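You operate a simulated robot arm through the tools that you are given. There is no shell and no other tool. Be economical: measure what you need, move in short steps, check, and stop when the job is done.

You run a simulated robot arm. Do the job below in one go: nothing can be reset, and whatever is moved stays where it is left.

TASK
Back off the depth stop screw, slide the cuff band fully in and snap its middle mark.
Fine: one snap; slide drawn out again, lever up; the screw stays backed off.

The check looks at the end state, three seconds after you hand in, the way a careful person would. Anything else that was tipped, shoved, dropped, spilled or broken makes it a failure.

THE ROBOT
A 6-joint arm with a two-finger parallel gripper, fixed in place. Base frame: the origin is at the foot of the arm, x ahead of it, y to its left, z up; the work surface is at about z = 90. Readings come in cm, degrees, newtons and seconds.
With the tool pointing down near the work surface it reaches from about 24 to 66 cm from the base axis. Its first joint turns from -66.0 to 66.0 degrees. Payload 2.9 kg.
Tool frame: the origin (TCP) lies between the finger pads and is the grasp point; the fingertips stand 3 cm ahead of it; z points along the fingers, y is the line along which they close. The gripper opens to 11 cm. The fingers are 2 cm wide and 1 cm thick; the gripper's body (4.8 by 11.2 cm) begins 5.5 cm behind the TCP.
Orientation is that of the tool frame in the base frame, as [roll, pitch, yaw] about the fixed x, y, z axes, in that order (R = Rz(yaw) Ry(pitch) Rx(roll)). With the fingers straight down and closing along the base's y, the tool's x points along the base's -x, its y along +y and its z along -z.

THE INTERFACE
- The arm moves only by the tool jog_arm. Its argument "plan" is a list of rows, each a list of 7 numbers: the shift along the base's x, y, z in units of 250 mm (1.0 is 250 mm), then the turn, a rotation vector about the base's x, y, z in units of 90 degrees (1.0 is 90 degrees), then the opening, from 0 (shut) to 1 (fully open). In form: [[x, y, z, wx, wy, wz, claw], ...]. A call has 1 to 12 rows; each row is the pose to reach, as a shift and turn from the pose commanded when the call began. A call with a number of a shift or a turn outside -1 to 1 is refused whole. Each row takes 0.2 s and may step no farther than 5 cm and 8.6 degrees from the row before; otherwise, or with a gripper value out of range, the whole call is refused. Where a pose cannot be reached the arm comes as near as it can. A force on the tool above 50 N (or 10 N above the force at the start of the call, whichever is more), or a blocked arm, ends the call early, and 0.2 s more pass. Each finger travels about 10.8 cm/s and halts on what it meets, pressing with about 26 N; the grip force reading is that of the motor and also rises with nothing between the fingers. The clock runs only during rows and for 0.2 s after the last one: add rows that repeat a pose to give the fingers time. The reply holds the time, the measured pose of the TCP, the force on the tool along the base axes, the opening and the grip force, in the units named above and with some noise, with the torque about the TCP (base axes, N m) and any sound that the robot's microphone picked up.
- Cameras (640 x 400 px; columns grow to the right, rows downward): "scene" is fixed at [9.6, 44.69, 140.06]; the picture's right is [-0.57, -0.82, 0.00], its down [-0.34, 0.24, -0.91] and it looks along [0.74, -0.52, -0.42] (base axes); focal length 229 px, centre (320, 200). "wrist" rides on the gripper at [7.2, 1.7, -10.3] in the tool frame; the picture's right is [-0.23, 0.97, 0.00], its down [-0.76, -0.18, -0.62] and it looks along [-0.61, -0.14, 0.78] (tool axes); focal length 222 px, centre (320, 200). There is no depth. A picture from a camera that has moved, and an enlarged one, comes with that camera's place and axes in the base frame and with its lens.
- grab_frame(camera): a new picture of that camera. It takes no simulated time.
- close_up(camera, box): a new picture of the part [left, top, right, bottom] of that camera's present view, enlarged. It takes no simulated time.
- finish_job(): hands the job in; it is judged then, once.

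Work in short steps. Places have to be worked out from the pictures, the camera data and where the tool is seen: move nearer, look again, correct. Check each grasp and each placing, and mend what went wrong. You have 120 turns and 64 pictures in all, those below and enlarged ones among them. Open the gripper and draw the arm clear of the work before you hand the job in, unless the task says otherwise; then end with one line.

The tools are called after ">>>" by a JSON object that holds its "op" and its "data". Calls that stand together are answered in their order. jog_arm: Moves the arm, as the interface text tells. Its arguments: {"type":"object","properties":{"plan":{"type":"array"}},"required":["plan"]} The other tools are called the same way: grab_frame (camera) takes a picture; close_up (camera, box) takes an enlarged picture of a part of a camera's view; finish_job () hands the job in.

At the start:

```text
t: 0.0
tool_pos: [31.15, 6.17, 134.09]
orientation: [179.9, 0.1, -180.0]
contact_force: [0.4, -0.3, -1.1]
torque: [0.0, 0.02, 0.02]
width: 11.0
finger_force: 0.1
```

scene: 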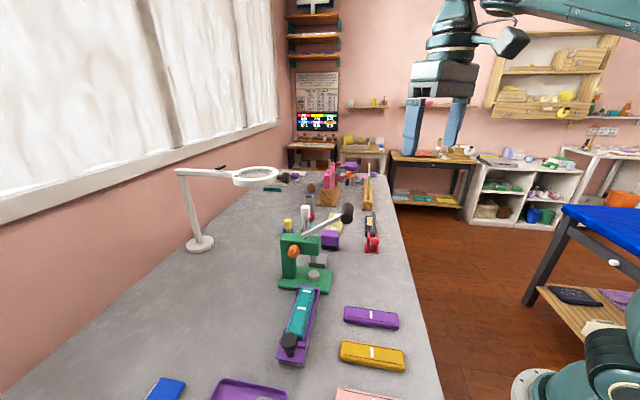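
wrist: 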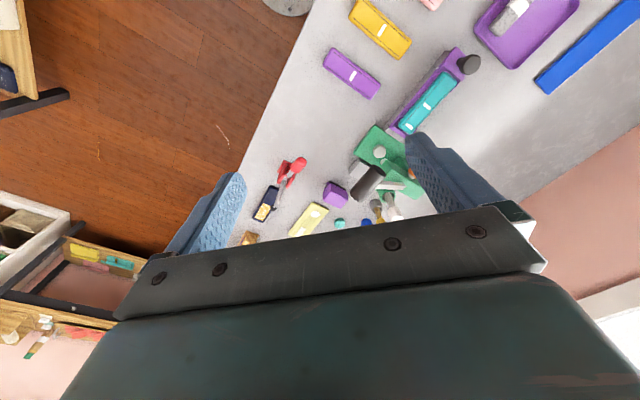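

I start by enlarging the press and slide in both views to understand the mechanism.

>>> {"op": "close_up", "data": {"camera": "scene", "box": [240, 180, 420, 380]}}

>>> {"op": "close_up", "data": {"camera": "wrist", "box": [300, 20, 500, 240]}}

```text
2.00 times, centred on (330, 280) of scene
camera zoom: at [9.6, 44.69, 140.06], right [-0.57, -0.82, 0.0], down [-0.34, 0.24, -0.91], along [0.74, -0.52, -0.42], focal length 458 px, centre (300, 40)
```

zoom: 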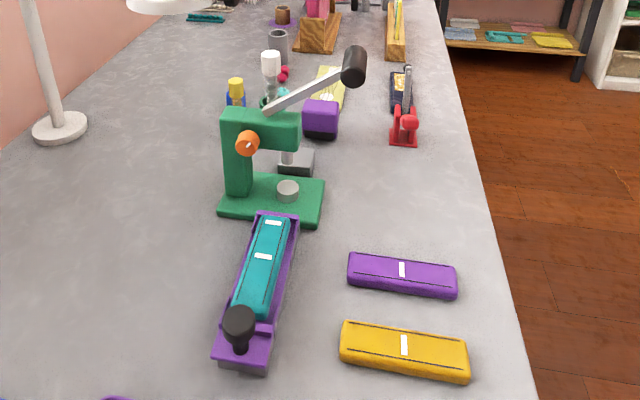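

```text
1.82 times, centred on (400, 130) of wrist
camera zoom: at [23.86, 8.01, 144.38], right [0.23, 0.97, 0.0], down [0.76, -0.18, 0.62], along [0.61, -0.14, -0.78], focal length 404 px, centre (174, 327)
```

zoom: 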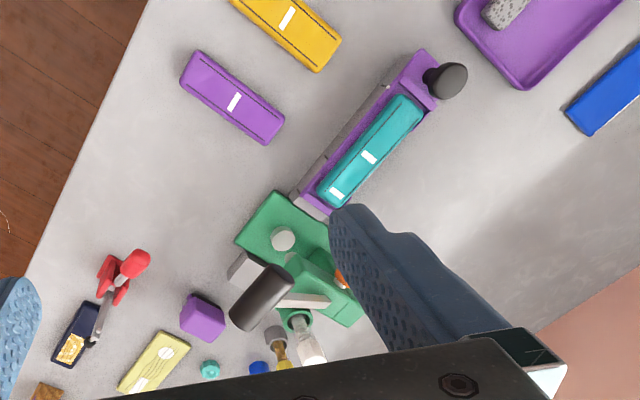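

The press (green) is near (52,17). The orange screw is near (54,22,102), and the rail runs from its black knob at about (37,33) toward the press. I'll move the wrist camera around for a look along the rail.

>>> {"op": "jog_arm", "data": {"plan": [[0.05, 0.12, -0.08, 0, 0, -0.064, 1], [0.1, 0.24, -0.18, 0, 0, -0.128, 1], [0.15, 0.36, -0.27, 0, 0, -0.192, 1], [0.2, 0.48, -0.36, 0, 0, -0.256, 1], [0.25, 0.6, -0.45, 0, 0, -0.32, 1], [0.3, 0.72, -0.54, 0, 0, -0.384, 1], [0.35, 0.84, -0.63, 0, 0, -0.45, 1], [0.38, 0.96, -0.7, 0, 0, -0.511, 1], [0.38, 0.96, -0.74, 0, 0, -0.511, 1]]}}

>>> {"op": "grab_frame", "data": {"camera": "wrist"}}

>>> {"op": "grab_frame", "data": {"camera": "scene"}}

```text
t: 2.0
tool_pos: [40.65, 30.33, 115.23]
orientation: [179.9, 0.0, 134.0]
contact_force: [0.0, 0.2, 0.5]
torque: [-0.02, 0.01, -0.02]
width: 11.01
finger_force: 0.0
```

```text
59 pictures are left
camera wrist: at [36.82, 36.78, 125.7], right [0.86, 0.51, 0.0], down [0.4, -0.67, 0.62], along [0.32, -0.54, -0.78], focal length 222 px, centre (320, 200)
```

wrist: 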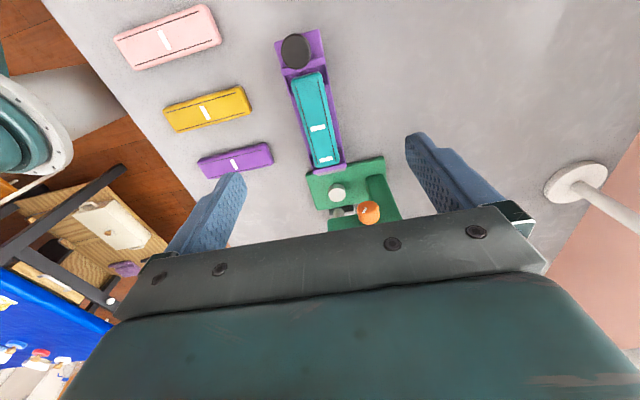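

```text
58 pictures are left
```

scene: 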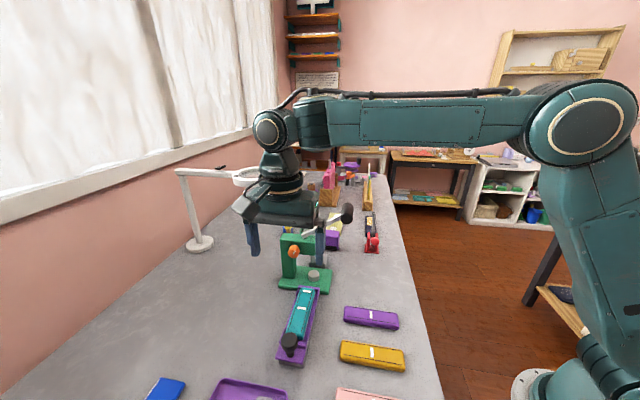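

Good view of the rail, press and screw; I enlarge it.

>>> {"op": "close_up", "data": {"camera": "wrist", "box": [300, 140, 420, 240]}}

>>> {"op": "close_up", "data": {"camera": "wrist", "box": [250, 20, 390, 180]}}

>>> {"op": "close_up", "data": {"camera": "scene", "box": [260, 200, 360, 300]}}

```text
4.00 times, centred on (360, 190) of wrist
camera zoom: at [36.82, 36.78, 125.7], right [0.86, 0.51, 0.0], down [0.4, -0.67, 0.62], along [0.32, -0.54, -0.78], focal length 888 px, centre (160, 240)
```

zoom: 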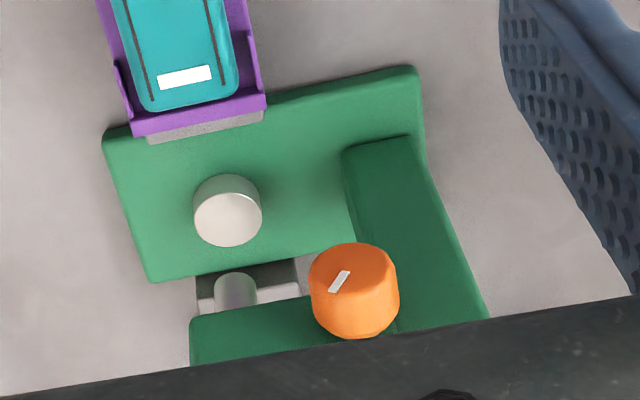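

```text
2.50 times, centred on (320, 100) of wrist
camera zoom: at [36.82, 36.78, 125.7], right [0.86, 0.51, 0.0], down [0.4, -0.67, 0.62], along [0.32, -0.54, -0.78], focal length 555 px, centre (320, 450)
```

zoom: 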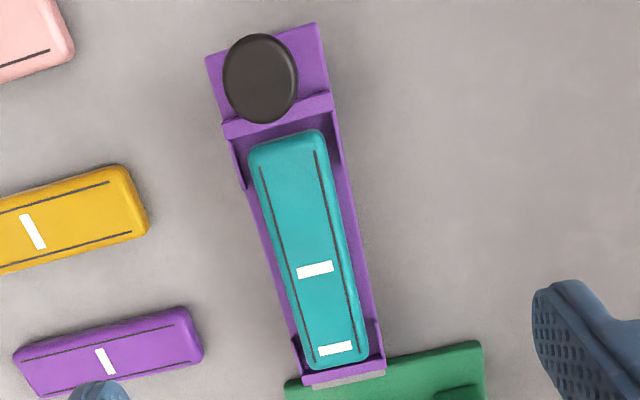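

```text
4.00 times, centred on (310, 250) of scene
camera zoom: at [9.6, 44.69, 140.06], right [-0.57, -0.82, 0.0], down [-0.34, 0.24, -0.91], along [0.74, -0.52, -0.42], focal length 915 px, centre (360, 0)
```

zoom: 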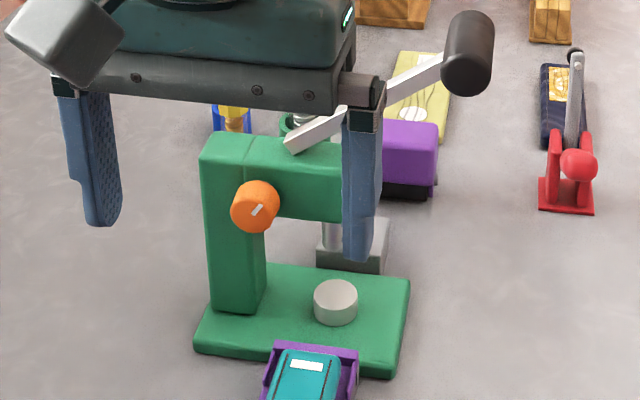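

The screw knob is a cylinder ~3.3 cm wide at about (53.2,22.3,102.7), facing back along the rail (rail direction ≈ (0.69,-0.72)). I'll turn the tool 180° about the vertical, raised, so the camera ends up on top once I tilt the fingers horizontal.

>>> {"op": "jog_arm", "data": {"plan": [[0, 0, 0.05, 0, 0, -0.09, 1], [0, 0, 0.1, 0, 0, -0.18, 1], [0, 0, 0.15, 0, 0, -0.27, 1], [0, 0, 0.2, 0, 0, -0.36, 1], [0, 0, 0.2, 0, 0, -0.45, 1], [0, 0, 0.2, 0, 0, -0.54, 1], [0, 0, 0.2, 0, 0, -0.63, 1], [0, 0, 0.2, 0, 0, -0.72, 1], [0, 0, 0.2, 0, 0, -0.81, 1], [0, 0, 0.2, 0, 0, -0.9, 1], [0, 0, 0.2, 0, 0, -0.99, 1]]}}

>>> {"op": "jog_arm", "data": {"plan": [[0, 0, 0, 0, 0, -0.09, 1], [0, 0, 0, 0, 0, -0.18, 1], [0, 0, 0, 0, 0, -0.27, 1], [0, 0, 0, 0, 0, -0.36, 1], [0, 0, 0, 0, 0, -0.45, 1], [0, 0, 0, 0, 0, -0.54, 1], [0, 0, 0, 0, 0, -0.63, 1], [0, 0, 0, 0, 0, -0.72, 1], [0, 0, 0, 0, 0, -0.81, 1], [0, 0, 0, 0, 0, -0.9, 1], [0, 0, 0, 0, 0, -0.99, 1]]}}

```text
t: 4.4
tool_pos: [40.58, 30.36, 120.47]
orientation: [180.0, 0.1, 44.9]
contact_force: [-0.1, 0.8, 0.3]
torque: [0.0, 0.0, 0.02]
width: 11.0
finger_force: 0.0
```

```text
t: 6.8
tool_pos: [39.34, 29.14, 117.82]
orientation: [-179.8, 0.0, -32.6]
contact_force: [-0.6, 0.2, -0.2]
torque: [0.0, -0.01, 0.05]
width: 11.01
finger_force: 0.1
out of reach, approached as far as the arm can: row 4, 5, 6, 7, 8, 9, 10, 11
```

The wrist limit is reached; I turn back toward camera-left (yaw ≈ 44) and will use that orientation instead.

>>> {"op": "jog_arm", "data": {"plan": [[0, 0, 0, 0, 0, 0.09, 1], [0, 0, 0, 0, 0, 0.18, 1], [0, 0, 0, 0, 0, 0.27, 1], [0, 0, 0, 0, 0, 0.36, 1], [0, 0, 0, 0, 0, 0.45, 1], [0, 0, 0, 0, 0, 0.54, 1], [0, 0, 0, 0, 0, 0.63, 1], [0, 0, 0, 0, 0, 0.72, 1], [0.05, -0.05, 0, 0, 0, 0.81, 1], [0.15, -0.1, 0, 0, 0, 0.9, 1]]}}

```text
t: 9.0
tool_pos: [42.9, 26.69, 117.54]
orientation: [-179.8, 0.0, 48.7]
contact_force: [0.4, 0.8, 0.4]
torque: [0.0, 0.0, 0.01]
width: 11.01
finger_force: 0.0
```

Now tilt the tool to point along the rail direction (horizontal), high above everything.

>>> {"op": "jog_arm", "data": {"plan": [[0.01, 0, 0, -0.06, -0.0575, 0, 1], [0.02, 0, 0, -0.12, -0.115, 0, 1], [0.03, 0, 0, -0.18, -0.1725, 0, 1], [0.04, 0, 0, -0.24, -0.23, 0, 1], [0.05, 0, 0, -0.3, -0.2875, 0, 1], [0.06, 0, 0, -0.36, -0.345, 0, 1], [0.07, 0, 0, -0.42, -0.4025, 0, 1], [0.08, 0, 0, -0.48, -0.46, 0, 1], [0.09, 0, 0, -0.54, -0.5175, 0, 1], [0.1, 0, 0, -0.6, -0.575, 0, 1], [0.12, 0, 0, -0.66, -0.6325, 0, 1], [0.14, 0, 0, -0.72, -0.69, 0, 1]]}}

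>>> {"op": "grab_frame", "data": {"camera": "wrist"}}

>>> {"op": "grab_frame", "data": {"camera": "scene"}}

```text
t: 11.5
tool_pos: [50.95, 19.15, 114.44]
orientation: [101.2, 4.2, 48.8]
contact_force: [-9.0, 8.1, -0.3]
torque: [0.42, 0.62, -0.17]
width: 11.01
finger_force: 0.1
out of reach, approached as far as the arm can: row 1, 2, 3, 4, 5, 6, 7, 8, 9, 10, 11, 12
stopped in row 12: the force on the tool passed its limit at 82 N (the readings are from after the stop); the commanded pose is now the measured one
```

```text
54 pictures are left
camera wrist: at [48.55, 31.34, 117.69], right [0.04, -0.24, 0.97], down [-0.99, -0.15, 0.0], along [0.14, -0.96, -0.25], focal length 222 px, centre (320, 200)
```

wrist: 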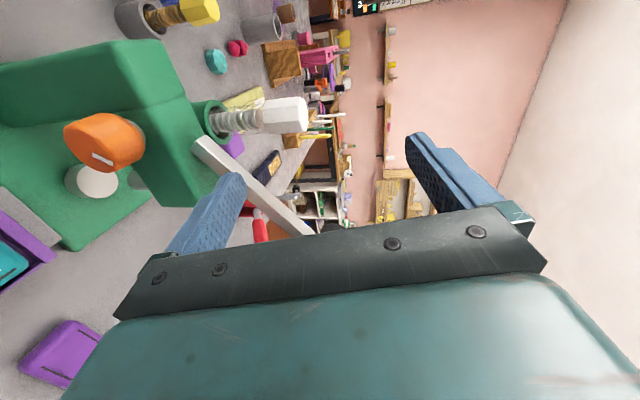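

```text
53 pictures are left
```

scene: 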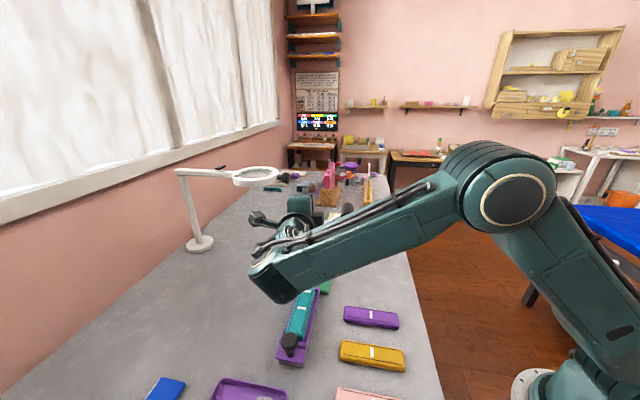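

The tilt drifted the TCP forward and touched near the press lever. I back straight off along the rail, then check.

>>> {"op": "jog_arm", "data": {"plan": [[-0.03, 0.03, 0.0, 0, 0, 0, 1], [-0.08, 0.08, 0.0, 0, 0, 0, 1], [-0.14, 0.14, 0.02, 0, 0, 0, 1], [-0.2, 0.2, 0.06, 0, 0, 0, 1]]}}

>>> {"op": "grab_frame", "data": {"camera": "wrist"}}

```text
t: 12.5
tool_pos: [48.45, 20.55, 114.31]
orientation: [102.7, 3.7, 50.4]
contact_force: [0.1, 0.4, -0.7]
torque: [-0.02, -0.01, 0.03]
width: 10.98
finger_force: 0.0
out of reach, approached as far as the arm can: row 1, 2, 3, 4
```

```text
52 pictures are left
camera wrist: at [45.75, 32.47, 117.74], right [0.06, -0.26, 0.96], down [-0.98, -0.18, 0.01], along [0.17, -0.95, -0.27], focal length 222 px, centre (320, 200)
```

wrist: 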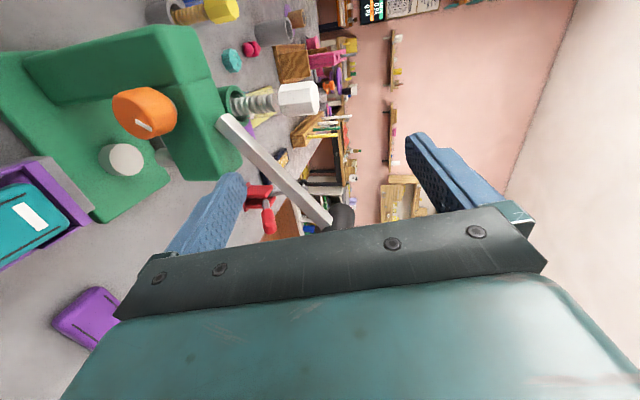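

The lever is untouched in its raised position. A fully horizontal tool is awkward for the arm, so I'll go up, undo the tilt, and instead grip the knob from above with a lean, turning it by swinging about the knob axis.

>>> {"op": "jog_arm", "data": {"plan": [[-0.02, 0.04, 0.08, 0.06, 0.0575, 0, 1], [-0.05, 0.08, 0.18, 0.12, 0.115, 0, 1], [-0.08, 0.12, 0.26, 0.18, 0.1725, 0, 1], [-0.12, 0.16, 0.3, 0.24, 0.23, 0, 1], [-0.14, 0.2, 0.3, 0.3, 0.2875, 0, 1], [-0.16, 0.24, 0.3, 0.36, 0.345, 0, 1], [-0.18, 0.28, 0.3, 0.42, 0.4025, 0, 1], [-0.2, 0.28, 0.3, 0.48, 0.46, 0, 1], [-0.2, 0.28, 0.3, 0.54, 0.5175, 0, 1], [-0.2, 0.28, 0.3, 0.6, 0.575, 0, 1]]}}

```text
t: 14.7
tool_pos: [41.77, 27.5, 121.03]
orientation: [176.0, -3.7, 49.0]
contact_force: [1.2, 0.0, -0.3]
torque: [-0.02, 0.01, 0.04]
width: 10.99
finger_force: 0.0
out of reach, approached as far as the arm can: row 3, 4, 5, 6, 7, 8, 9, 10
```

Now yaw back to camera-behind (≈134°).

>>> {"op": "jog_arm", "data": {"plan": [[0, 0, 0, 0, 0, 0.09, 1], [0, 0, 0, 0, 0, 0.18, 1], [0, 0, 0, 0, 0, 0.27, 1], [0, 0, 0, 0, 0, 0.36, 1], [0, 0, 0, 0, 0, 0.45, 1], [0, 0, 0, 0, 0, 0.54, 1], [0, 0, 0, 0, 0, 0.63, 1], [0, 0, 0, 0, 0, 0.72, 1], [0, 0, 0, 0, 0, 0.81, 1], [0, 0, 0, 0, 0, 0.9, 1], [0, 0, 0, 0, 0, 0.94, 1]]}}

```text
t: 17.1
tool_pos: [41.84, 27.68, 121.22]
orientation: [175.7, -3.7, 133.9]
contact_force: [-0.7, 0.0, 0.3]
torque: [0.0, -0.02, -0.03]
width: 11.04
finger_force: 0.0
```

Now lean the tool 35° outward along the rail and come to a pre-grasp point about 11 cm short of the knob.

>>> {"op": "jog_arm", "data": {"plan": [[0, 0, 0, -0.056, -0.0445, -0.005, 1], [0.02, 0, -0.04, -0.112, -0.089, -0.01, 1], [0.06, 0, -0.1, -0.168, -0.1335, -0.015, 1], [0.1, -0.01, -0.18, -0.224, -0.178, -0.02, 0.8], [0.16, -0.02, -0.26, -0.28, -0.2225, -0.025, 0.6], [0.22, -0.03, -0.32, -0.338, -0.267, -0.029, 0.6], [0.28, -0.036, -0.38, -0.338, -0.267, -0.029, 0.6]]}}

>>> {"op": "grab_frame", "data": {"camera": "wrist"}}

>>> {"op": "close_up", "data": {"camera": "scene", "box": [240, 160, 400, 300]}}

```text
t: 18.7
tool_pos: [49.0, 26.66, 111.77]
orientation: [178.8, 35.2, 131.8]
contact_force: [-0.2, 1.1, -0.1]
torque: [-0.01, -0.01, 0.02]
width: 6.63
finger_force: 0.1
out of reach, approached as far as the arm can: row 2, 3
```

```text
51 pictures are left
camera wrist: at [42.12, 36.51, 116.05], right [0.84, 0.52, 0.15], down [0.04, -0.33, 0.94], along [0.54, -0.79, -0.29], focal length 222 px, centre (320, 200)
```

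wrist: 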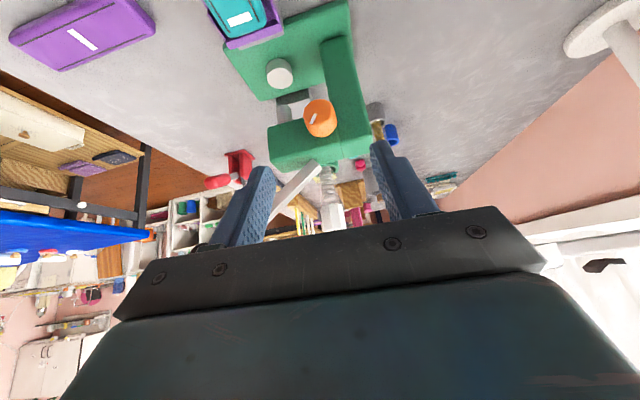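

```text
2.86 times, centred on (320, 230) of scene
camera zoom: at [9.6, 44.69, 140.06], right [-0.57, -0.82, 0.0], down [-0.34, 0.24, -0.91], along [0.74, -0.52, -0.42], focal length 654 px, centre (320, 114)
```

zoom: 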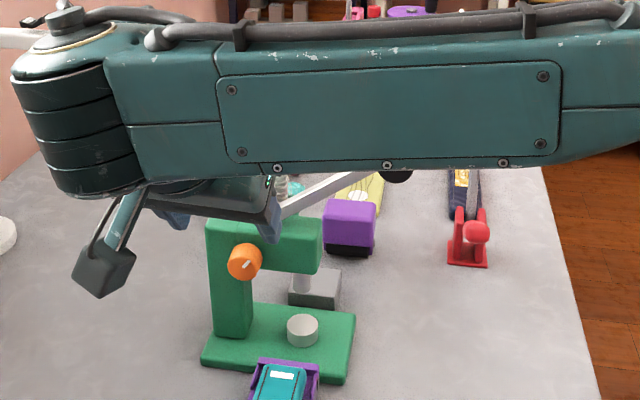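

Knob confirmed at ≈(53.1,22.4,102.7). I approach so the fingertips straddle it, kept clear of the press face.

>>> {"op": "jog_arm", "data": {"plan": [[0.04, -0.04, -0.1, 0, 0, 0, 0.55], [0.075, -0.075, -0.2, 0, 0, 0, 0.55], [0.112, -0.116, -0.296, 0, 0, 0, 0.55]]}}

>>> {"op": "grab_frame", "data": {"camera": "wrist"}}

>>> {"op": "close_up", "data": {"camera": "scene", "box": [240, 180, 360, 300]}}

```text
t: 19.5
tool_pos: [51.81, 24.0, 104.25]
orientation: [178.8, 35.2, 131.9]
contact_force: [0.2, 0.0, -0.4]
torque: [0.01, -0.01, -0.02]
width: 6.05
finger_force: 0.0
```

```text
49 pictures are left
camera wrist: at [44.94, 33.87, 108.64], right [0.84, 0.52, 0.15], down [0.04, -0.33, 0.94], along [0.54, -0.79, -0.29], focal length 222 px, centre (320, 200)
```

wrist: 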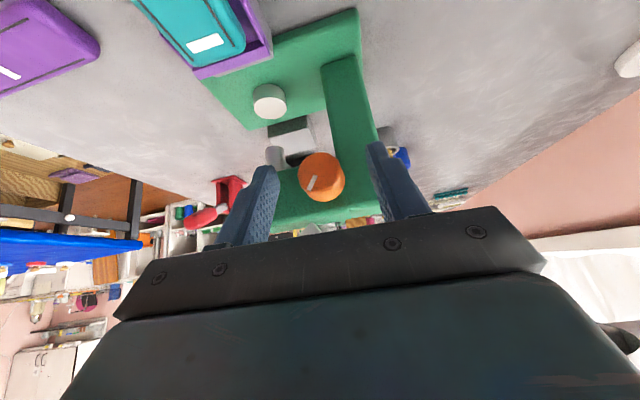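

```text
3.33 times, centred on (300, 240) of scene
camera zoom: at [9.6, 44.69, 140.06], right [-0.57, -0.82, 0.0], down [-0.34, 0.24, -0.91], along [0.74, -0.52, -0.42], focal length 763 px, centre (387, 67)
```

zoom: 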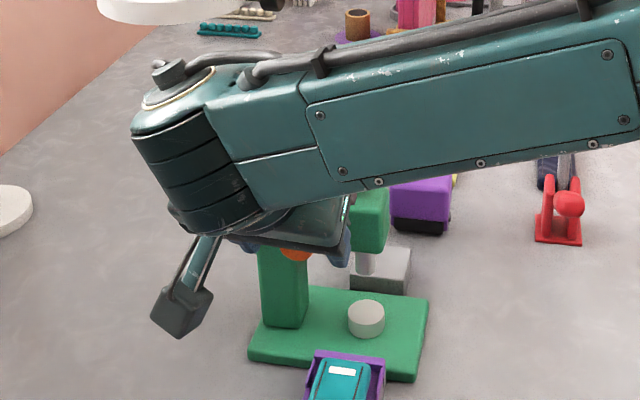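

The fingers straddle the knob evenly. I close with waiting rows and take note of the pointer angle.

>>> {"op": "close_up", "data": {"camera": "wrist", "box": [260, 130, 390, 230]}}

>>> {"op": "jog_arm", "data": {"plan": [[0, 0, 0, 0, 0, 0, 0.4], [0, 0, 0, 0, 0, 0, 0.22], [0, 0, 0, 0, 0, 0, 0.22], [0, 0, 0, 0, 0, 0, 0.22]]}}

```text
4.00 times, centred on (325, 180) of wrist
camera zoom: at [44.94, 33.87, 108.64], right [0.84, 0.52, 0.15], down [0.04, -0.33, 0.94], along [0.54, -0.79, -0.29], focal length 888 px, centre (300, 280)
```

zoom: 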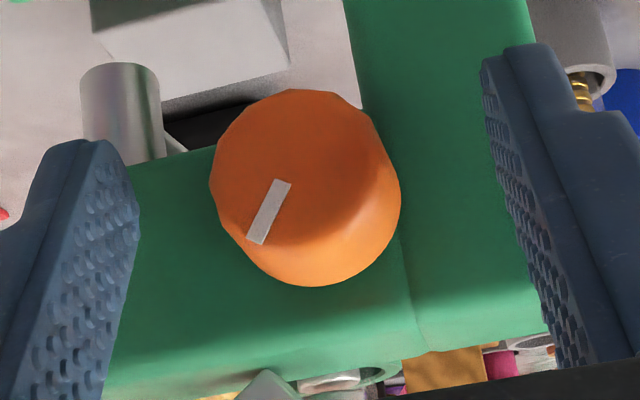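

```text
t: 20.5
tool_pos: [51.67, 24.08, 104.19]
orientation: [178.9, 35.1, 132.0]
contact_force: [0.0, -2.9, -3.4]
torque: [-0.15, -0.09, 0.26]
width: 2.83
finger_force: 45.3
```

Gripped (2.8 cm wide). Now swing the hand counter-clockwise (top toward +n) about the knob axis in small steps.

>>> {"op": "jog_arm", "data": {"plan": [[0.006, 0.006, -0.0006, -0.062, 0.065, 0, 0.2], [0.012, 0.0115, -0.0024, -0.124, 0.13, 0, 0.2], [0.0178, 0.017, -0.0053, -0.186, 0.195, 0, 0.2]]}}

>>> {"op": "close_up", "data": {"camera": "wrist", "box": [260, 130, 390, 230]}}

```text
t: 21.1
tool_pos: [51.8, 24.04, 103.93]
orientation: [-165.1, 34.7, 143.6]
contact_force: [12.5, 9.9, -6.4]
torque: [0.09, -0.22, 0.42]
width: 2.99
finger_force: 8.4
out of reach, approached as far as the arm can: row 2, 3
stopped in row 3: the force on the tool passed its limit at 72 N (the readings are from after the stop); the commanded pose is now the measured one
```

```text
4.00 times, centred on (325, 180) of wrist
camera zoom: at [45.23, 34.39, 107.8], right [0.83, 0.56, -0.08], down [0.2, -0.16, 0.97], along [0.53, -0.81, -0.25], focal length 888 px, centre (300, 280)
```

zoom: 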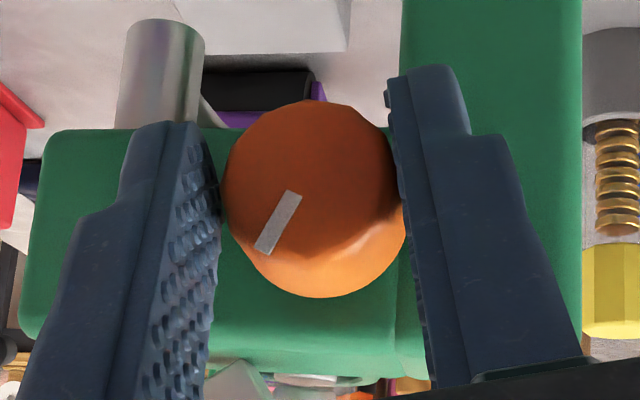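

The knob turns with the hand (~14°), but the arm cannot lean outward further. I open, swing to a lean toward the base (clockwise side), to regrip for a longer counter-clockwise stroke.

>>> {"op": "jog_arm", "data": {"plan": [[0, 0, 0, 0, 0, 0, 0.4], [0, 0, 0, 0, 0, 0, 0.55], [-0.004, -0.005, 0.003, 0.055, -0.057, 0, 0.55], [-0.008, -0.01, 0.006, 0.11, -0.114, 0, 0.55], [-0.012, -0.016, 0.008, 0.165, -0.171, 0, 0.55], [-0.016, -0.022, 0.008, 0.22, -0.228, 0, 0.55], [-0.02, -0.028, 0.006, 0.275, -0.285, 0, 0.55], [-0.023, -0.033, 0.004, 0.33, -0.342, 0, 0.55], [-0.026, -0.038, 0.003, 0.383, -0.4, 0, 0.55]]}}

>>> {"op": "close_up", "data": {"camera": "wrist", "box": [240, 110, 400, 230]}}

>>> {"op": "grab_frame", "data": {"camera": "scene"}}

```text
t: 23.1
tool_pos: [51.12, 23.09, 104.02]
orientation: [136.2, 27.9, 110.5]
contact_force: [-0.1, -0.3, -0.2]
torque: [-0.01, 0.0, 0.0]
width: 6.08
finger_force: 0.0
```

```text
3.33 times, centred on (320, 170) of wrist
camera zoom: at [41.84, 30.82, 108.33], right [0.62, 0.35, 0.7], down [-0.34, -0.68, 0.65], along [0.71, -0.64, -0.3], focal length 740 px, centre (320, 300)
```

zoom: 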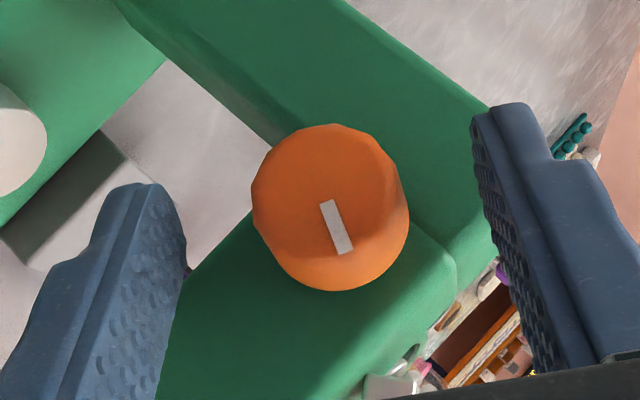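

```text
44 pictures are left
```

scene: 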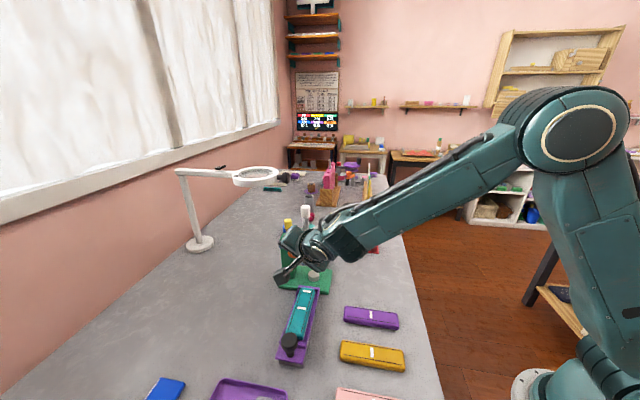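

Reachable and well centred. Close the grip and stroke counter-clockwise by ~38°.

>>> {"op": "jog_arm", "data": {"plan": [[0, 0, 0, 0, 0, 0, 0.35], [0, 0, 0, 0, 0, 0, 0.2], [0, 0, 0, 0, 0, 0, 0.2], [0.0055, 0.0052, 0.0047, -0.0613, 0.064, 0, 0.2], [0.0114, 0.0109, 0.0084, -0.1227, 0.128, 0, 0.2], [0.0175, 0.0168, 0.0108, -0.184, 0.192, 0, 0.2], [0.0239, 0.0229, 0.0121, -0.2454, 0.256, 0, 0.2], [0.0287, 0.0275, 0.0122, -0.2913, 0.304, 0, 0.2]]}}

>>> {"op": "close_up", "data": {"camera": "wrist", "box": [240, 110, 400, 230]}}

```text
t: 24.9
tool_pos: [51.84, 23.85, 104.45]
orientation: [-179.8, 35.8, 134.9]
contact_force: [3.3, 19.3, 15.6]
torque: [-0.53, -1.0, 0.22]
width: 2.9
finger_force: 44.7
```

```text
3.33 times, centred on (320, 170) of wrist
camera zoom: at [44.65, 33.56, 108.66], right [0.82, 0.55, 0.13], down [0.05, -0.3, 0.95], along [0.57, -0.78, -0.28], focal length 740 px, centre (320, 300)
```

zoom: 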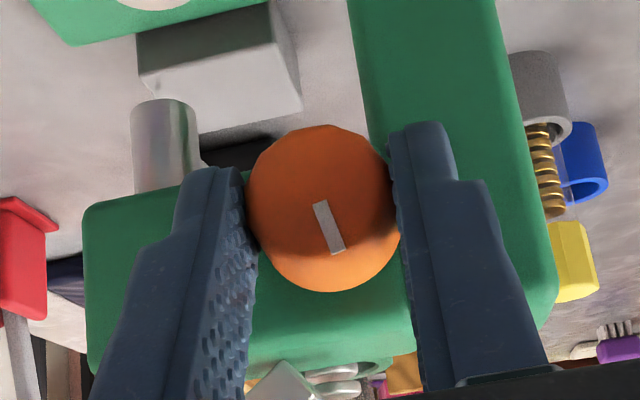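

The knob followed ~38° more. Open, swing back to a deeper lean (−56°) for a longer second stroke.

>>> {"op": "jog_arm", "data": {"plan": [[0, 0, 0, 0, 0, 0, 0.4], [0, 0, 0, 0, 0, 0, 0.55], [-0.0058, -0.0056, -0.0002, 0.0556, -0.058, 0, 0.55], [-0.0116, -0.0111, -0.0015, 0.1112, -0.116, 0, 0.55], [-0.0172, -0.0165, -0.0037, 0.1668, -0.174, 0, 0.55], [-0.0225, -0.0216, -0.0069, 0.2224, -0.232, 0, 0.55], [-0.0276, -0.0264, -0.011, 0.278, -0.29, 0, 0.55], [-0.0322, -0.0308, -0.016, 0.3336, -0.348, 0, 0.55], [-0.0363, -0.0348, -0.0218, 0.3892, -0.406, 0, 0.55], [-0.0398, -0.0382, -0.0282, 0.4448, -0.464, 0, 0.55]]}}

>>> {"op": "close_up", "data": {"camera": "wrist", "box": [240, 110, 400, 230]}}

```text
t: 27.1
tool_pos: [50.79, 22.79, 103.73]
orientation: [116.8, 18.7, 102.7]
contact_force: [-0.3, 0.1, -0.6]
torque: [-0.01, -0.02, -0.03]
width: 6.05
finger_force: 0.0
```

```text
3.33 times, centred on (320, 170) of wrist
camera zoom: at [40.56, 29.61, 107.28], right [0.42, 0.16, 0.9], down [-0.47, -0.81, 0.36], along [0.78, -0.57, -0.26], focal length 740 px, centre (320, 300)
```

zoom: 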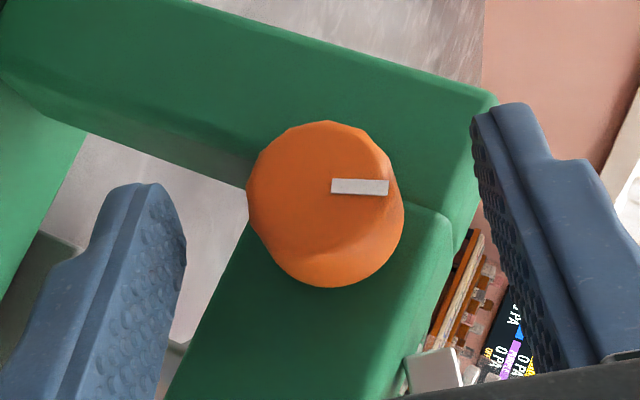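

Grip and do a 58° counter-clockwise stroke.

>>> {"op": "jog_arm", "data": {"plan": [[0, 0, 0, 0, 0, 0, 0.35], [0, 0, 0, 0, 0, 0, 0.2], [0, 0, 0, 0, 0, 0, 0.2], [0.0035, 0.0034, 0.0064, -0.0556, 0.058, 0, 0.2], [0.0076, 0.0074, 0.0122, -0.1112, 0.116, 0, 0.2], [0.0122, 0.0118, 0.0172, -0.1668, 0.174, 0, 0.2], [0.0173, 0.0166, 0.0213, -0.2224, 0.232, 0, 0.2], [0.0226, 0.0217, 0.0245, -0.278, 0.29, 0, 0.2], [0.0282, 0.0271, 0.0267, -0.3336, 0.348, 0, 0.2], [0.034, 0.0326, 0.028, -0.3892, 0.406, 0, 0.2], [0.0398, 0.0382, 0.0282, -0.4448, 0.464, 0, 0.2]]}}

>>> {"op": "close_up", "data": {"camera": "wrist", "box": [240, 110, 400, 230]}}

```text
t: 29.5
tool_pos: [51.86, 23.89, 104.55]
orientation: [-179.5, 35.8, 134.7]
contact_force: [9.1, 13.8, 2.6]
torque: [0.44, -0.91, 0.28]
width: 2.87
finger_force: 44.9
```

```text
3.33 times, centred on (320, 170) of wrist
camera zoom: at [44.71, 33.57, 108.7], right [0.82, 0.55, 0.13], down [0.06, -0.3, 0.95], along [0.57, -0.78, -0.28], focal length 740 px, centre (320, 300)
```

zoom: 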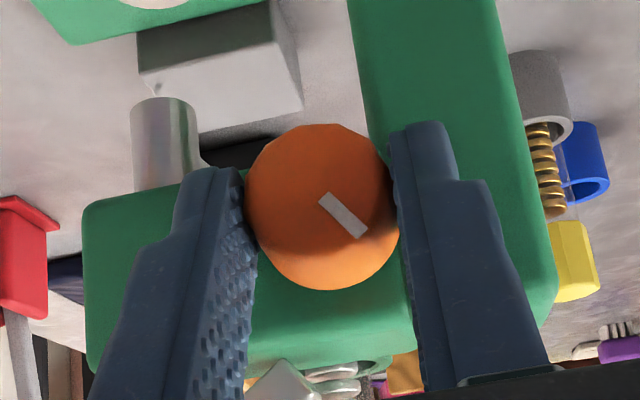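

The pointer turned only ~30° of the 58°, with rising torque, which suggests its end stop at roughly 90° total. I verify with one more short stroke: open and swing back first.

>>> {"op": "jog_arm", "data": {"plan": [[0, 0, 0, 0, 0, 0, 0.4], [0, 0, 0, 0, 0, 0, 0.55], [-0.0058, -0.0056, -0.0002, 0.0556, -0.058, 0, 0.55], [-0.0116, -0.0111, -0.0015, 0.1112, -0.116, 0, 0.55], [-0.0172, -0.0165, -0.0037, 0.1668, -0.174, 0, 0.55], [-0.0225, -0.0216, -0.0069, 0.2224, -0.232, 0, 0.55], [-0.0276, -0.0264, -0.011, 0.278, -0.29, 0, 0.55], [-0.0276, -0.0264, -0.011, 0.278, -0.29, 0, 0.35], [-0.0276, -0.0264, -0.011, 0.278, -0.29, 0, 0.2], [-0.0276, -0.0264, -0.011, 0.278, -0.29, 0, 0.2]]}}

>>> {"op": "close_up", "data": {"camera": "wrist", "box": [240, 110, 400, 230]}}

>>> {"op": "jog_arm", "data": {"plan": [[0.0053, 0.0048, 0.0041, -0.0556, 0.058, 0, 0.2], [0.0104, 0.0099, 0.0073, -0.1112, 0.116, 0, 0.2], [0.016, 0.0153, 0.0095, -0.1668, 0.174, 0, 0.2]]}}

>>> {"op": "close_up", "data": {"camera": "wrist", "box": [240, 110, 400, 230]}}

```text
t: 31.7
tool_pos: [51.05, 23.2, 104.16]
orientation: [138.2, 28.5, 111.3]
contact_force: [6.5, 1.8, 1.3]
torque: [0.36, 0.19, 0.2]
width: 2.92
finger_force: 45.1
```

```text
3.33 times, centred on (320, 170) of wrist
camera zoom: at [41.97, 31.02, 108.53], right [0.63, 0.37, 0.68], down [-0.33, -0.67, 0.67], along [0.7, -0.65, -0.3], focal length 740 px, centre (320, 300)
```

zoom: 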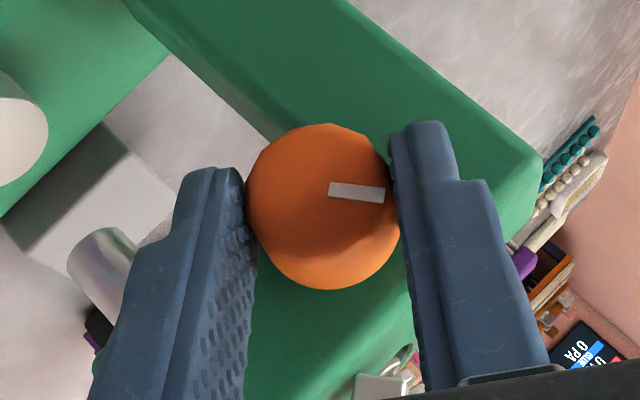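

```text
t: 32.5
tool_pos: [51.51, 23.58, 104.42]
orientation: [162.8, 34.7, 124.7]
contact_force: [3.2, 8.1, 3.7]
torque: [0.17, -0.69, 0.16]
width: 2.91
finger_force: 45.4
```

```text
3.33 times, centred on (320, 170) of wrist
camera zoom: at [43.56, 32.58, 108.89], right [0.78, 0.51, 0.37], down [-0.11, -0.46, 0.88], along [0.62, -0.72, -0.3], focal length 740 px, centre (320, 300)
```

zoom: 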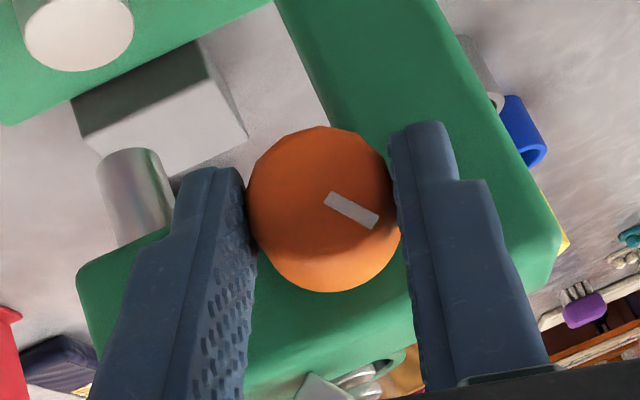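

The knob stays fixed in the world while the fingers slip, so it is at its backed-off stop. Release, retreat along the tool axis and straighten the tool.

>>> {"op": "jog_arm", "data": {"plan": [[0, 0, 0, 0, 0, 0, 0.4], [0, 0, 0, 0, 0, 0, 0.55], [-0.07, 0.036, 0.1, 0, 0, 0, 0.55], [-0.15, 0.076, 0.21, 0, 0, 0, 0.55], [-0.22, 0.112, 0.316, 0, 0, 0, 0.55], [-0.26, 0.16, 0.36, 0.04, 0.078, 0, 0.55], [-0.3, 0.2, 0.4, 0.08, 0.156, 0, 0.55], [-0.34, 0.24, 0.4, 0.12, 0.234, 0, 0.55], [-0.38, 0.28, 0.4, 0.16, 0.312, 0, 0.55], [-0.42, 0.32, 0.4, 0.191, 0.38, 0, 0.55]]}}

>>> {"op": "grab_frame", "data": {"camera": "wrist"}}

>>> {"op": "close_up", "data": {"camera": "scene", "box": [260, 220, 360, 380]}}

```text
t: 34.7
tool_pos: [40.95, 31.49, 114.54]
orientation: [-179.8, -0.1, 129.8]
contact_force: [-0.3, 1.1, -0.1]
torque: [-0.01, 0.0, 0.02]
width: 6.05
finger_force: 0.1
```

```text
38 pictures are left
camera wrist: at [37.6, 38.12, 124.87], right [0.89, 0.45, -0.01], down [0.35, -0.7, 0.62], along [0.28, -0.56, -0.78], focal length 222 px, centre (320, 200)
```

wrist: 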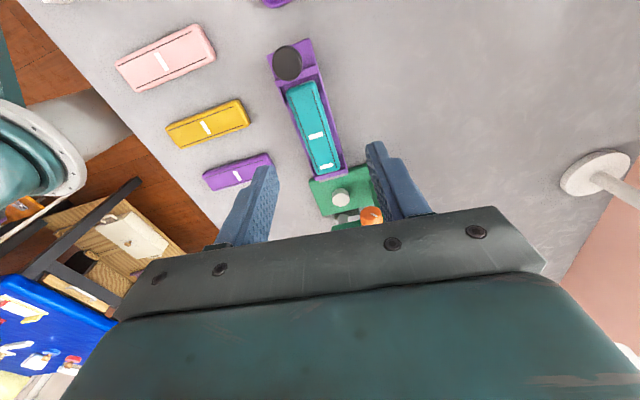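

```text
2.50 times, centred on (310, 300) of scene
camera zoom: at [9.6, 44.69, 140.06], right [-0.57, -0.82, 0.0], down [-0.34, 0.24, -0.91], along [0.74, -0.52, -0.42], focal length 572 px, centre (345, -50)
```

zoom: 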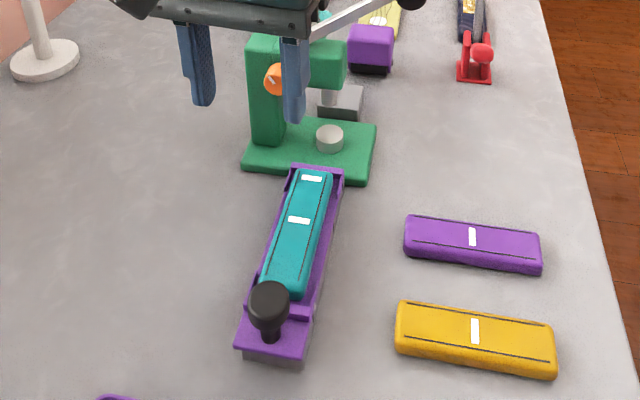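

The slide's knob is at ≈(36.0,33.4), top z≈97.4. I move above it, aligned with the rail.

>>> {"op": "jog_arm", "data": {"plan": [[-0.1, 0.04, -0.1, 0, 0, 0.022, 0.55], [-0.198, 0.076, -0.2, 0, 0, 0.044, 0.55], [-0.198, 0.076, -0.34, 0, 0, 0.044, 0.55], [-0.198, 0.076, -0.46, 0, 0, 0.044, 0.55]]}}

>>> {"op": "grab_frame", "data": {"camera": "wrist"}}

>>> {"op": "close_up", "data": {"camera": "scene", "box": [240, 240, 360, 380]}}

```text
t: 35.7
tool_pos: [36.1, 33.64, 102.81]
orientation: [-179.8, 0.1, 133.9]
contact_force: [0.0, 0.0, -0.1]
torque: [-0.04, -0.01, -0.01]
width: 6.03
finger_force: 0.0
```

```text
36 pictures are left
camera wrist: at [32.36, 40.0, 113.2], right [0.86, 0.51, 0.0], down [0.4, -0.67, 0.62], along [0.32, -0.54, -0.78], focal length 222 px, centre (320, 200)
```

wrist: 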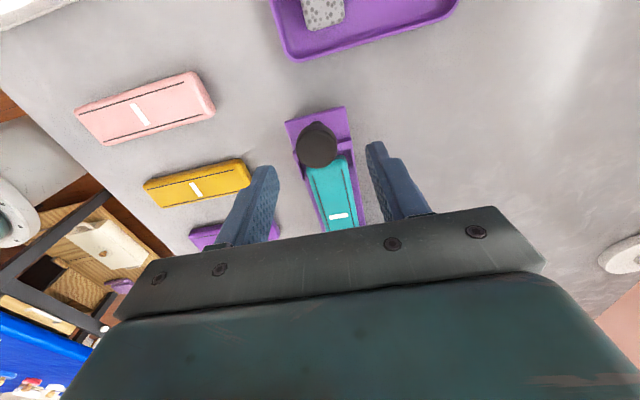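

```text
2.86 times, centred on (300, 310) of scene
camera zoom: at [9.6, 44.69, 140.06], right [-0.57, -0.82, 0.0], down [-0.34, 0.24, -0.91], along [0.74, -0.52, -0.42], focal length 654 px, centre (377, -114)
```

zoom: 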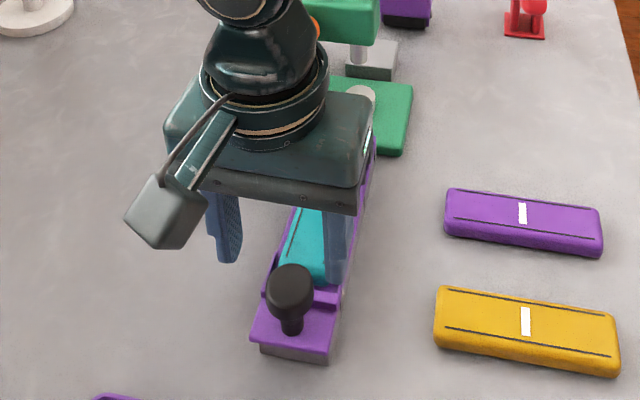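

Knob at ≈(35.9,33.6), under the TCP. Descend and close on it.

>>> {"op": "jog_arm", "data": {"plan": [[-0.004, 0, -0.12, 0, 0, 0, 0.55], [-0.008, 0, -0.224, 0, 0, 0, 0.55], [-0.008, 0, -0.224, 0, 0, 0, 0.4], [-0.008, 0, -0.224, 0, 0, 0, 0.25], [-0.008, 0, -0.224, 0, 0, 0, 0.25], [-0.008, 0, -0.224, 0, 0, 0, 0.25]]}}

>>> {"op": "close_up", "data": {"camera": "wrist", "box": [240, 80, 400, 220]}}

```text
t: 37.1
tool_pos: [36.03, 33.18, 97.32]
orientation: [-179.8, 0.0, 133.9]
contact_force: [0.7, 0.6, -7.2]
torque: [0.39, -0.32, -0.03]
width: 3.14
finger_force: 44.8
```

```text
2.86 times, centred on (320, 150) of wrist
camera zoom: at [32.21, 39.78, 107.63], right [0.86, 0.51, 0.0], down [0.4, -0.67, 0.62], along [0.32, -0.54, -0.78], focal length 635 px, centre (320, 343)
```

zoom: 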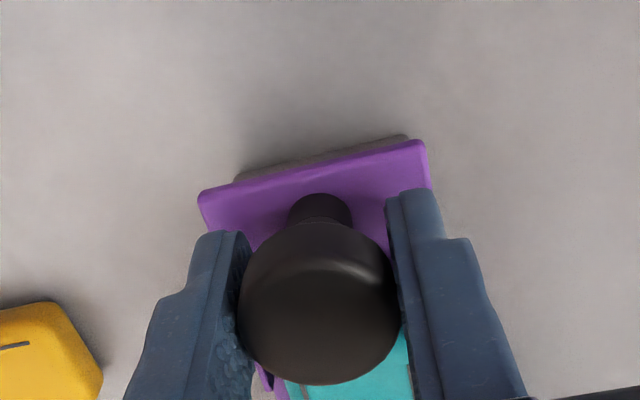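

The knob is held (3.1 cm). Push the slide in along the rail by 5 cm and check the forces.

>>> {"op": "jog_arm", "data": {"plan": [[0.028, -0.029, 0, 0, 0, 0, 0.25], [0.056, -0.058, 0, 0, 0, 0, 0.25], [0.083, -0.086, 0, 0, 0, 0, 0.25], [0.111, -0.115, 0, 0, 0, 0, 0.25], [0.138, -0.144, 0, 0, 0, 0, 0.25]]}}

>>> {"op": "close_up", "data": {"camera": "scene", "box": [250, 200, 370, 370]}}

```text
t: 38.3
tool_pos: [39.46, 29.75, 97.18]
orientation: [-180.0, 0.0, 134.0]
contact_force: [17.5, 19.0, -23.7]
torque: [0.07, 0.55, -0.01]
width: 3.17
finger_force: 45.3
```

```text
2.35 times, centred on (310, 285) of scene
camera zoom: at [9.68, 44.77, 140.03], right [-0.57, -0.82, 0.0], down [-0.35, 0.24, -0.91], along [0.74, -0.52, -0.42], focal length 538 px, centre (344, 0)
```

zoom: 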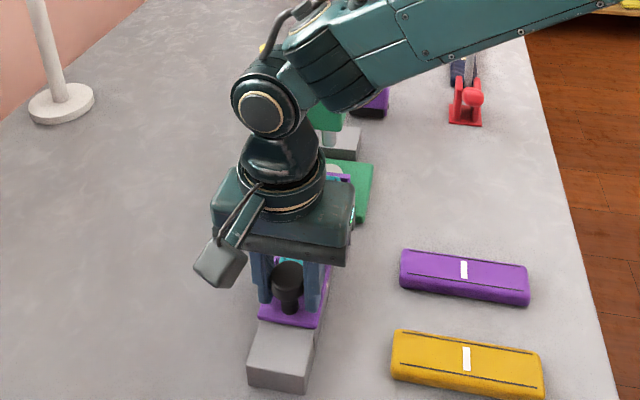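

Slide moved ~4.9 cm with a side load toward +n; true rail direction is nearer (0.707,−0.707). I continue 4 cm with a small lateral correction.

>>> {"op": "jog_arm", "data": {"plan": [[0.006, 0.004, -0.002, 0, 0, 0, 0.25], [0.034, -0.024, -0.002, 0, 0, 0, 0.25], [0.063, -0.051, -0.002, 0, 0, 0, 0.25], [0.091, -0.079, -0.002, 0, 0, 0, 0.25], [0.12, -0.107, -0.002, 0, 0, 0, 0.25]]}}

```text
t: 39.5
tool_pos: [42.24, 27.18, 97.35]
orientation: [-179.8, 0.0, 134.0]
contact_force: [10.2, 8.6, -20.1]
torque: [0.27, -0.13, -0.21]
width: 3.17
finger_force: 44.9
```

Side load reduced; 8.6 cm in. Continue toward the end, letting the force limit catch the stop.

>>> {"op": "jog_arm", "data": {"plan": [[0.026, -0.022, -0.002, 0, 0, 0, 0.25], [0.052, -0.048, -0.002, 0, 0, 0, 0.25], [0.078, -0.074, -0.002, 0, 0, 0, 0.25], [0.104, -0.1, -0.002, 0, 0, 0, 0.25], [0.122, -0.118, -0.002, 0, 0, 0, 0.25]]}}

>>> {"op": "grab_frame", "data": {"camera": "wrist"}}

>>> {"op": "close_up", "data": {"camera": "scene", "box": [250, 200, 370, 370]}}

```text
t: 40.7
tool_pos: [45.37, 23.99, 97.31]
orientation: [-179.8, 0.0, 133.8]
contact_force: [-11.1, -11.2, 7.7]
torque: [0.39, -0.34, 0.17]
width: 3.17
finger_force: 45.9
```

```text
32 pictures are left
camera wrist: at [41.52, 30.51, 107.66], right [0.86, 0.51, -0.01], down [0.4, -0.67, 0.62], along [0.32, -0.54, -0.78], focal length 222 px, centre (320, 200)
```

wrist: 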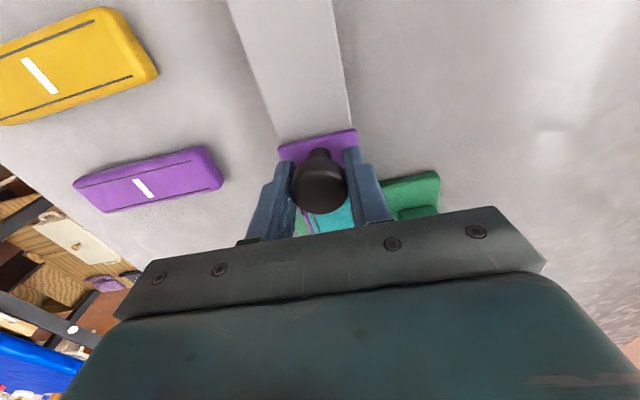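

```text
2.35 times, centred on (310, 285) of scene
camera zoom: at [9.56, 44.65, 140.08], right [-0.57, -0.82, 0.0], down [-0.34, 0.24, -0.91], along [0.74, -0.52, -0.42], focal length 538 px, centre (344, 0)
```

zoom: 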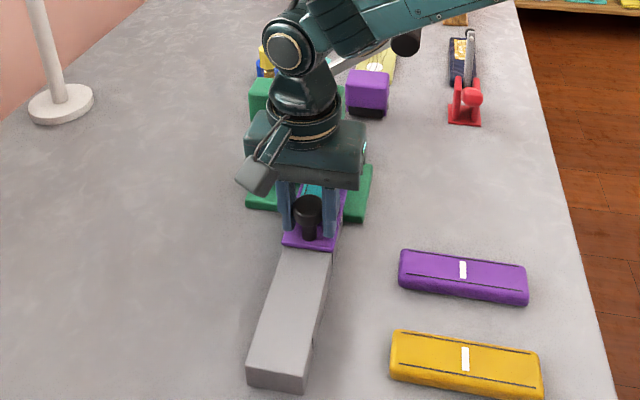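

13.1 cm in with no end stop yet. Continue in small steps until the slide meets its stop.

>>> {"op": "jog_arm", "data": {"plan": [[0.008, -0.014, 0, 0, 0, 0, 0.25], [0.02, -0.026, 0, 0, 0, 0, 0.25], [0.032, -0.038, 0, 0, 0, 0, 0.25], [0.044, -0.05, 0, 0, 0, 0, 0.25]]}}

```text
t: 41.7
tool_pos: [46.1, 23.2, 97.07]
orientation: [-179.5, -0.2, 134.5]
contact_force: [-33.7, 19.7, 13.0]
torque: [0.2, -0.19, 0.09]
width: 3.18
finger_force: 44.7
```

Stop reached at 14.1 cm travel (≈38 N). Release the knob, rise and look at where the mark sits under the plunger.

>>> {"op": "jog_arm", "data": {"plan": [[0, 0, 0, 0, 0, 0, 0.35], [0, 0, 0, 0, 0, 0, 0.5], [0, 0, 0, 0, 0, 0, 0.5], [0, 0, 0.12, 0, 0, 0, 0.5], [-0.04, 0.04, 0.26, 0, 0, 0, 0.5], [-0.14, 0.14, 0.36, 0, 0, 0, 0.5], [-0.24, 0.24, 0.46, 0, 0, 0, 0.6], [-0.34, 0.34, 0.52, 0, 0, 0, 1]]}}

>>> {"op": "close_up", "data": {"camera": "wrist", "box": [240, 110, 400, 220]}}

>>> {"op": "close_up", "data": {"camera": "scene", "box": [250, 190, 370, 310]}}

```text
t: 43.5
tool_pos: [38.11, 31.55, 110.39]
orientation: [-179.8, 0.1, 133.8]
contact_force: [0.5, 0.1, -0.5]
torque: [-0.02, 0.0, -0.02]
width: 11.02
finger_force: 0.1
```

```text
3.64 times, centred on (320, 165) of wrist
camera zoom: at [34.32, 38.01, 120.72], right [0.86, 0.51, 0.0], down [0.4, -0.67, 0.62], along [0.32, -0.54, -0.78], focal length 808 px, centre (320, 327)
```

zoom: 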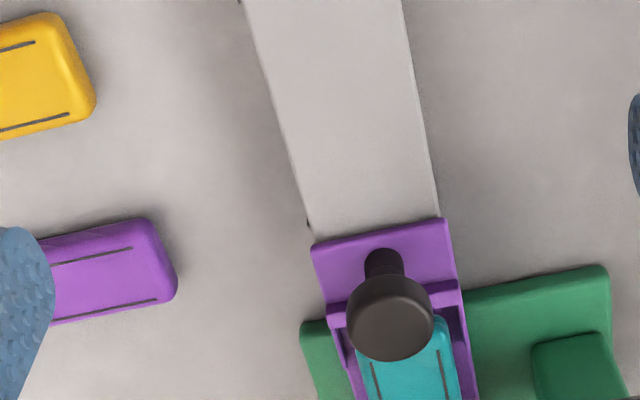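

```text
3.33 times, centred on (310, 250) of scene
camera zoom: at [9.61, 44.69, 140.06], right [-0.57, -0.82, 0.0], down [-0.34, 0.24, -0.91], along [0.74, -0.52, -0.42], focal length 763 px, centre (353, 33)
```

zoom: 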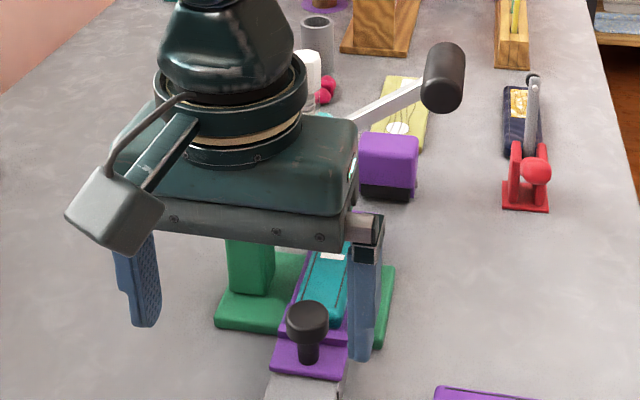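

I raise the arm and move above the lever handle (≈(46,11,114)) with closed fingers, to view both mark and handle.

>>> {"op": "jog_arm", "data": {"plan": [[0, 0, 0.18, 0, 0, 0, 0.8], [0, 0, 0.36, 0, 0, 0, 0.6], [0.04, -0.1, 0.5, 0, 0, 0, 0.4], [0.08, -0.25, 0.6, 0, 0, 0, 0.2], [0.12, -0.4, 0.68, 0, 0, 0, 0], [0.16, -0.55, 0.72, 0, 0, 0, 0], [0.2, -0.7, 0.72, 0, 0, 0, 0], [0.26, -0.82, 0.72, 0, 0, 0, 0]]}}

>>> {"op": "grab_frame", "data": {"camera": "wrist"}}

>>> {"op": "close_up", "data": {"camera": "scene", "box": [250, 190, 370, 310]}}

```text
t: 45.3
tool_pos: [44.35, 10.76, 128.51]
orientation: [-179.8, 0.1, 133.9]
contact_force: [-0.4, -0.3, -1.1]
torque: [0.02, -0.01, 0.01]
width: 0.02
finger_force: 25.5
```

```text
28 pictures are left
camera wrist: at [40.65, 17.22, 138.88], right [0.86, 0.51, 0.0], down [0.4, -0.67, 0.62], along [0.32, -0.54, -0.78], focal length 222 px, centre (320, 200)
```

wrist: 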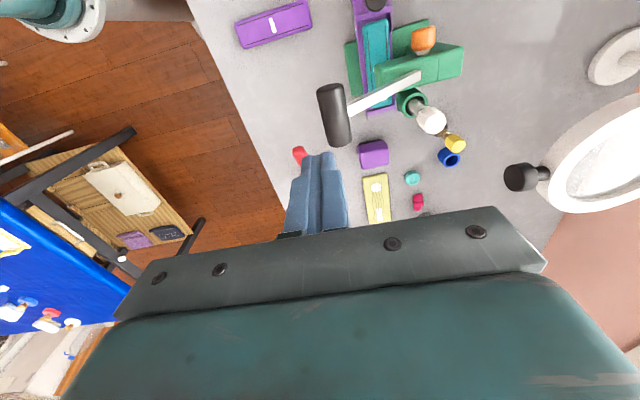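

```text
3.33 times, centred on (310, 250) of scene
camera zoom: at [9.6, 44.69, 140.06], right [-0.57, -0.82, 0.0], down [-0.34, 0.24, -0.91], along [0.74, -0.52, -0.42], focal length 763 px, centre (353, 33)
```

zoom: 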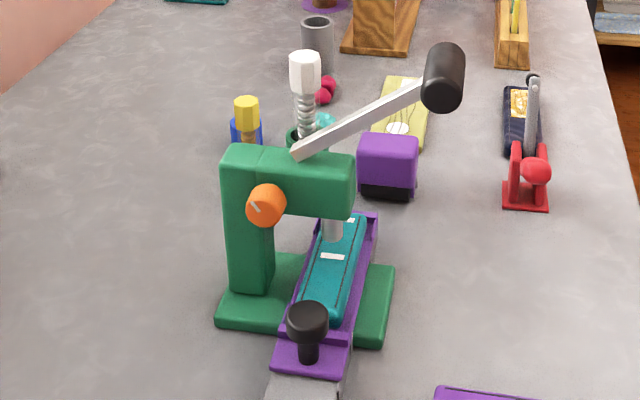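

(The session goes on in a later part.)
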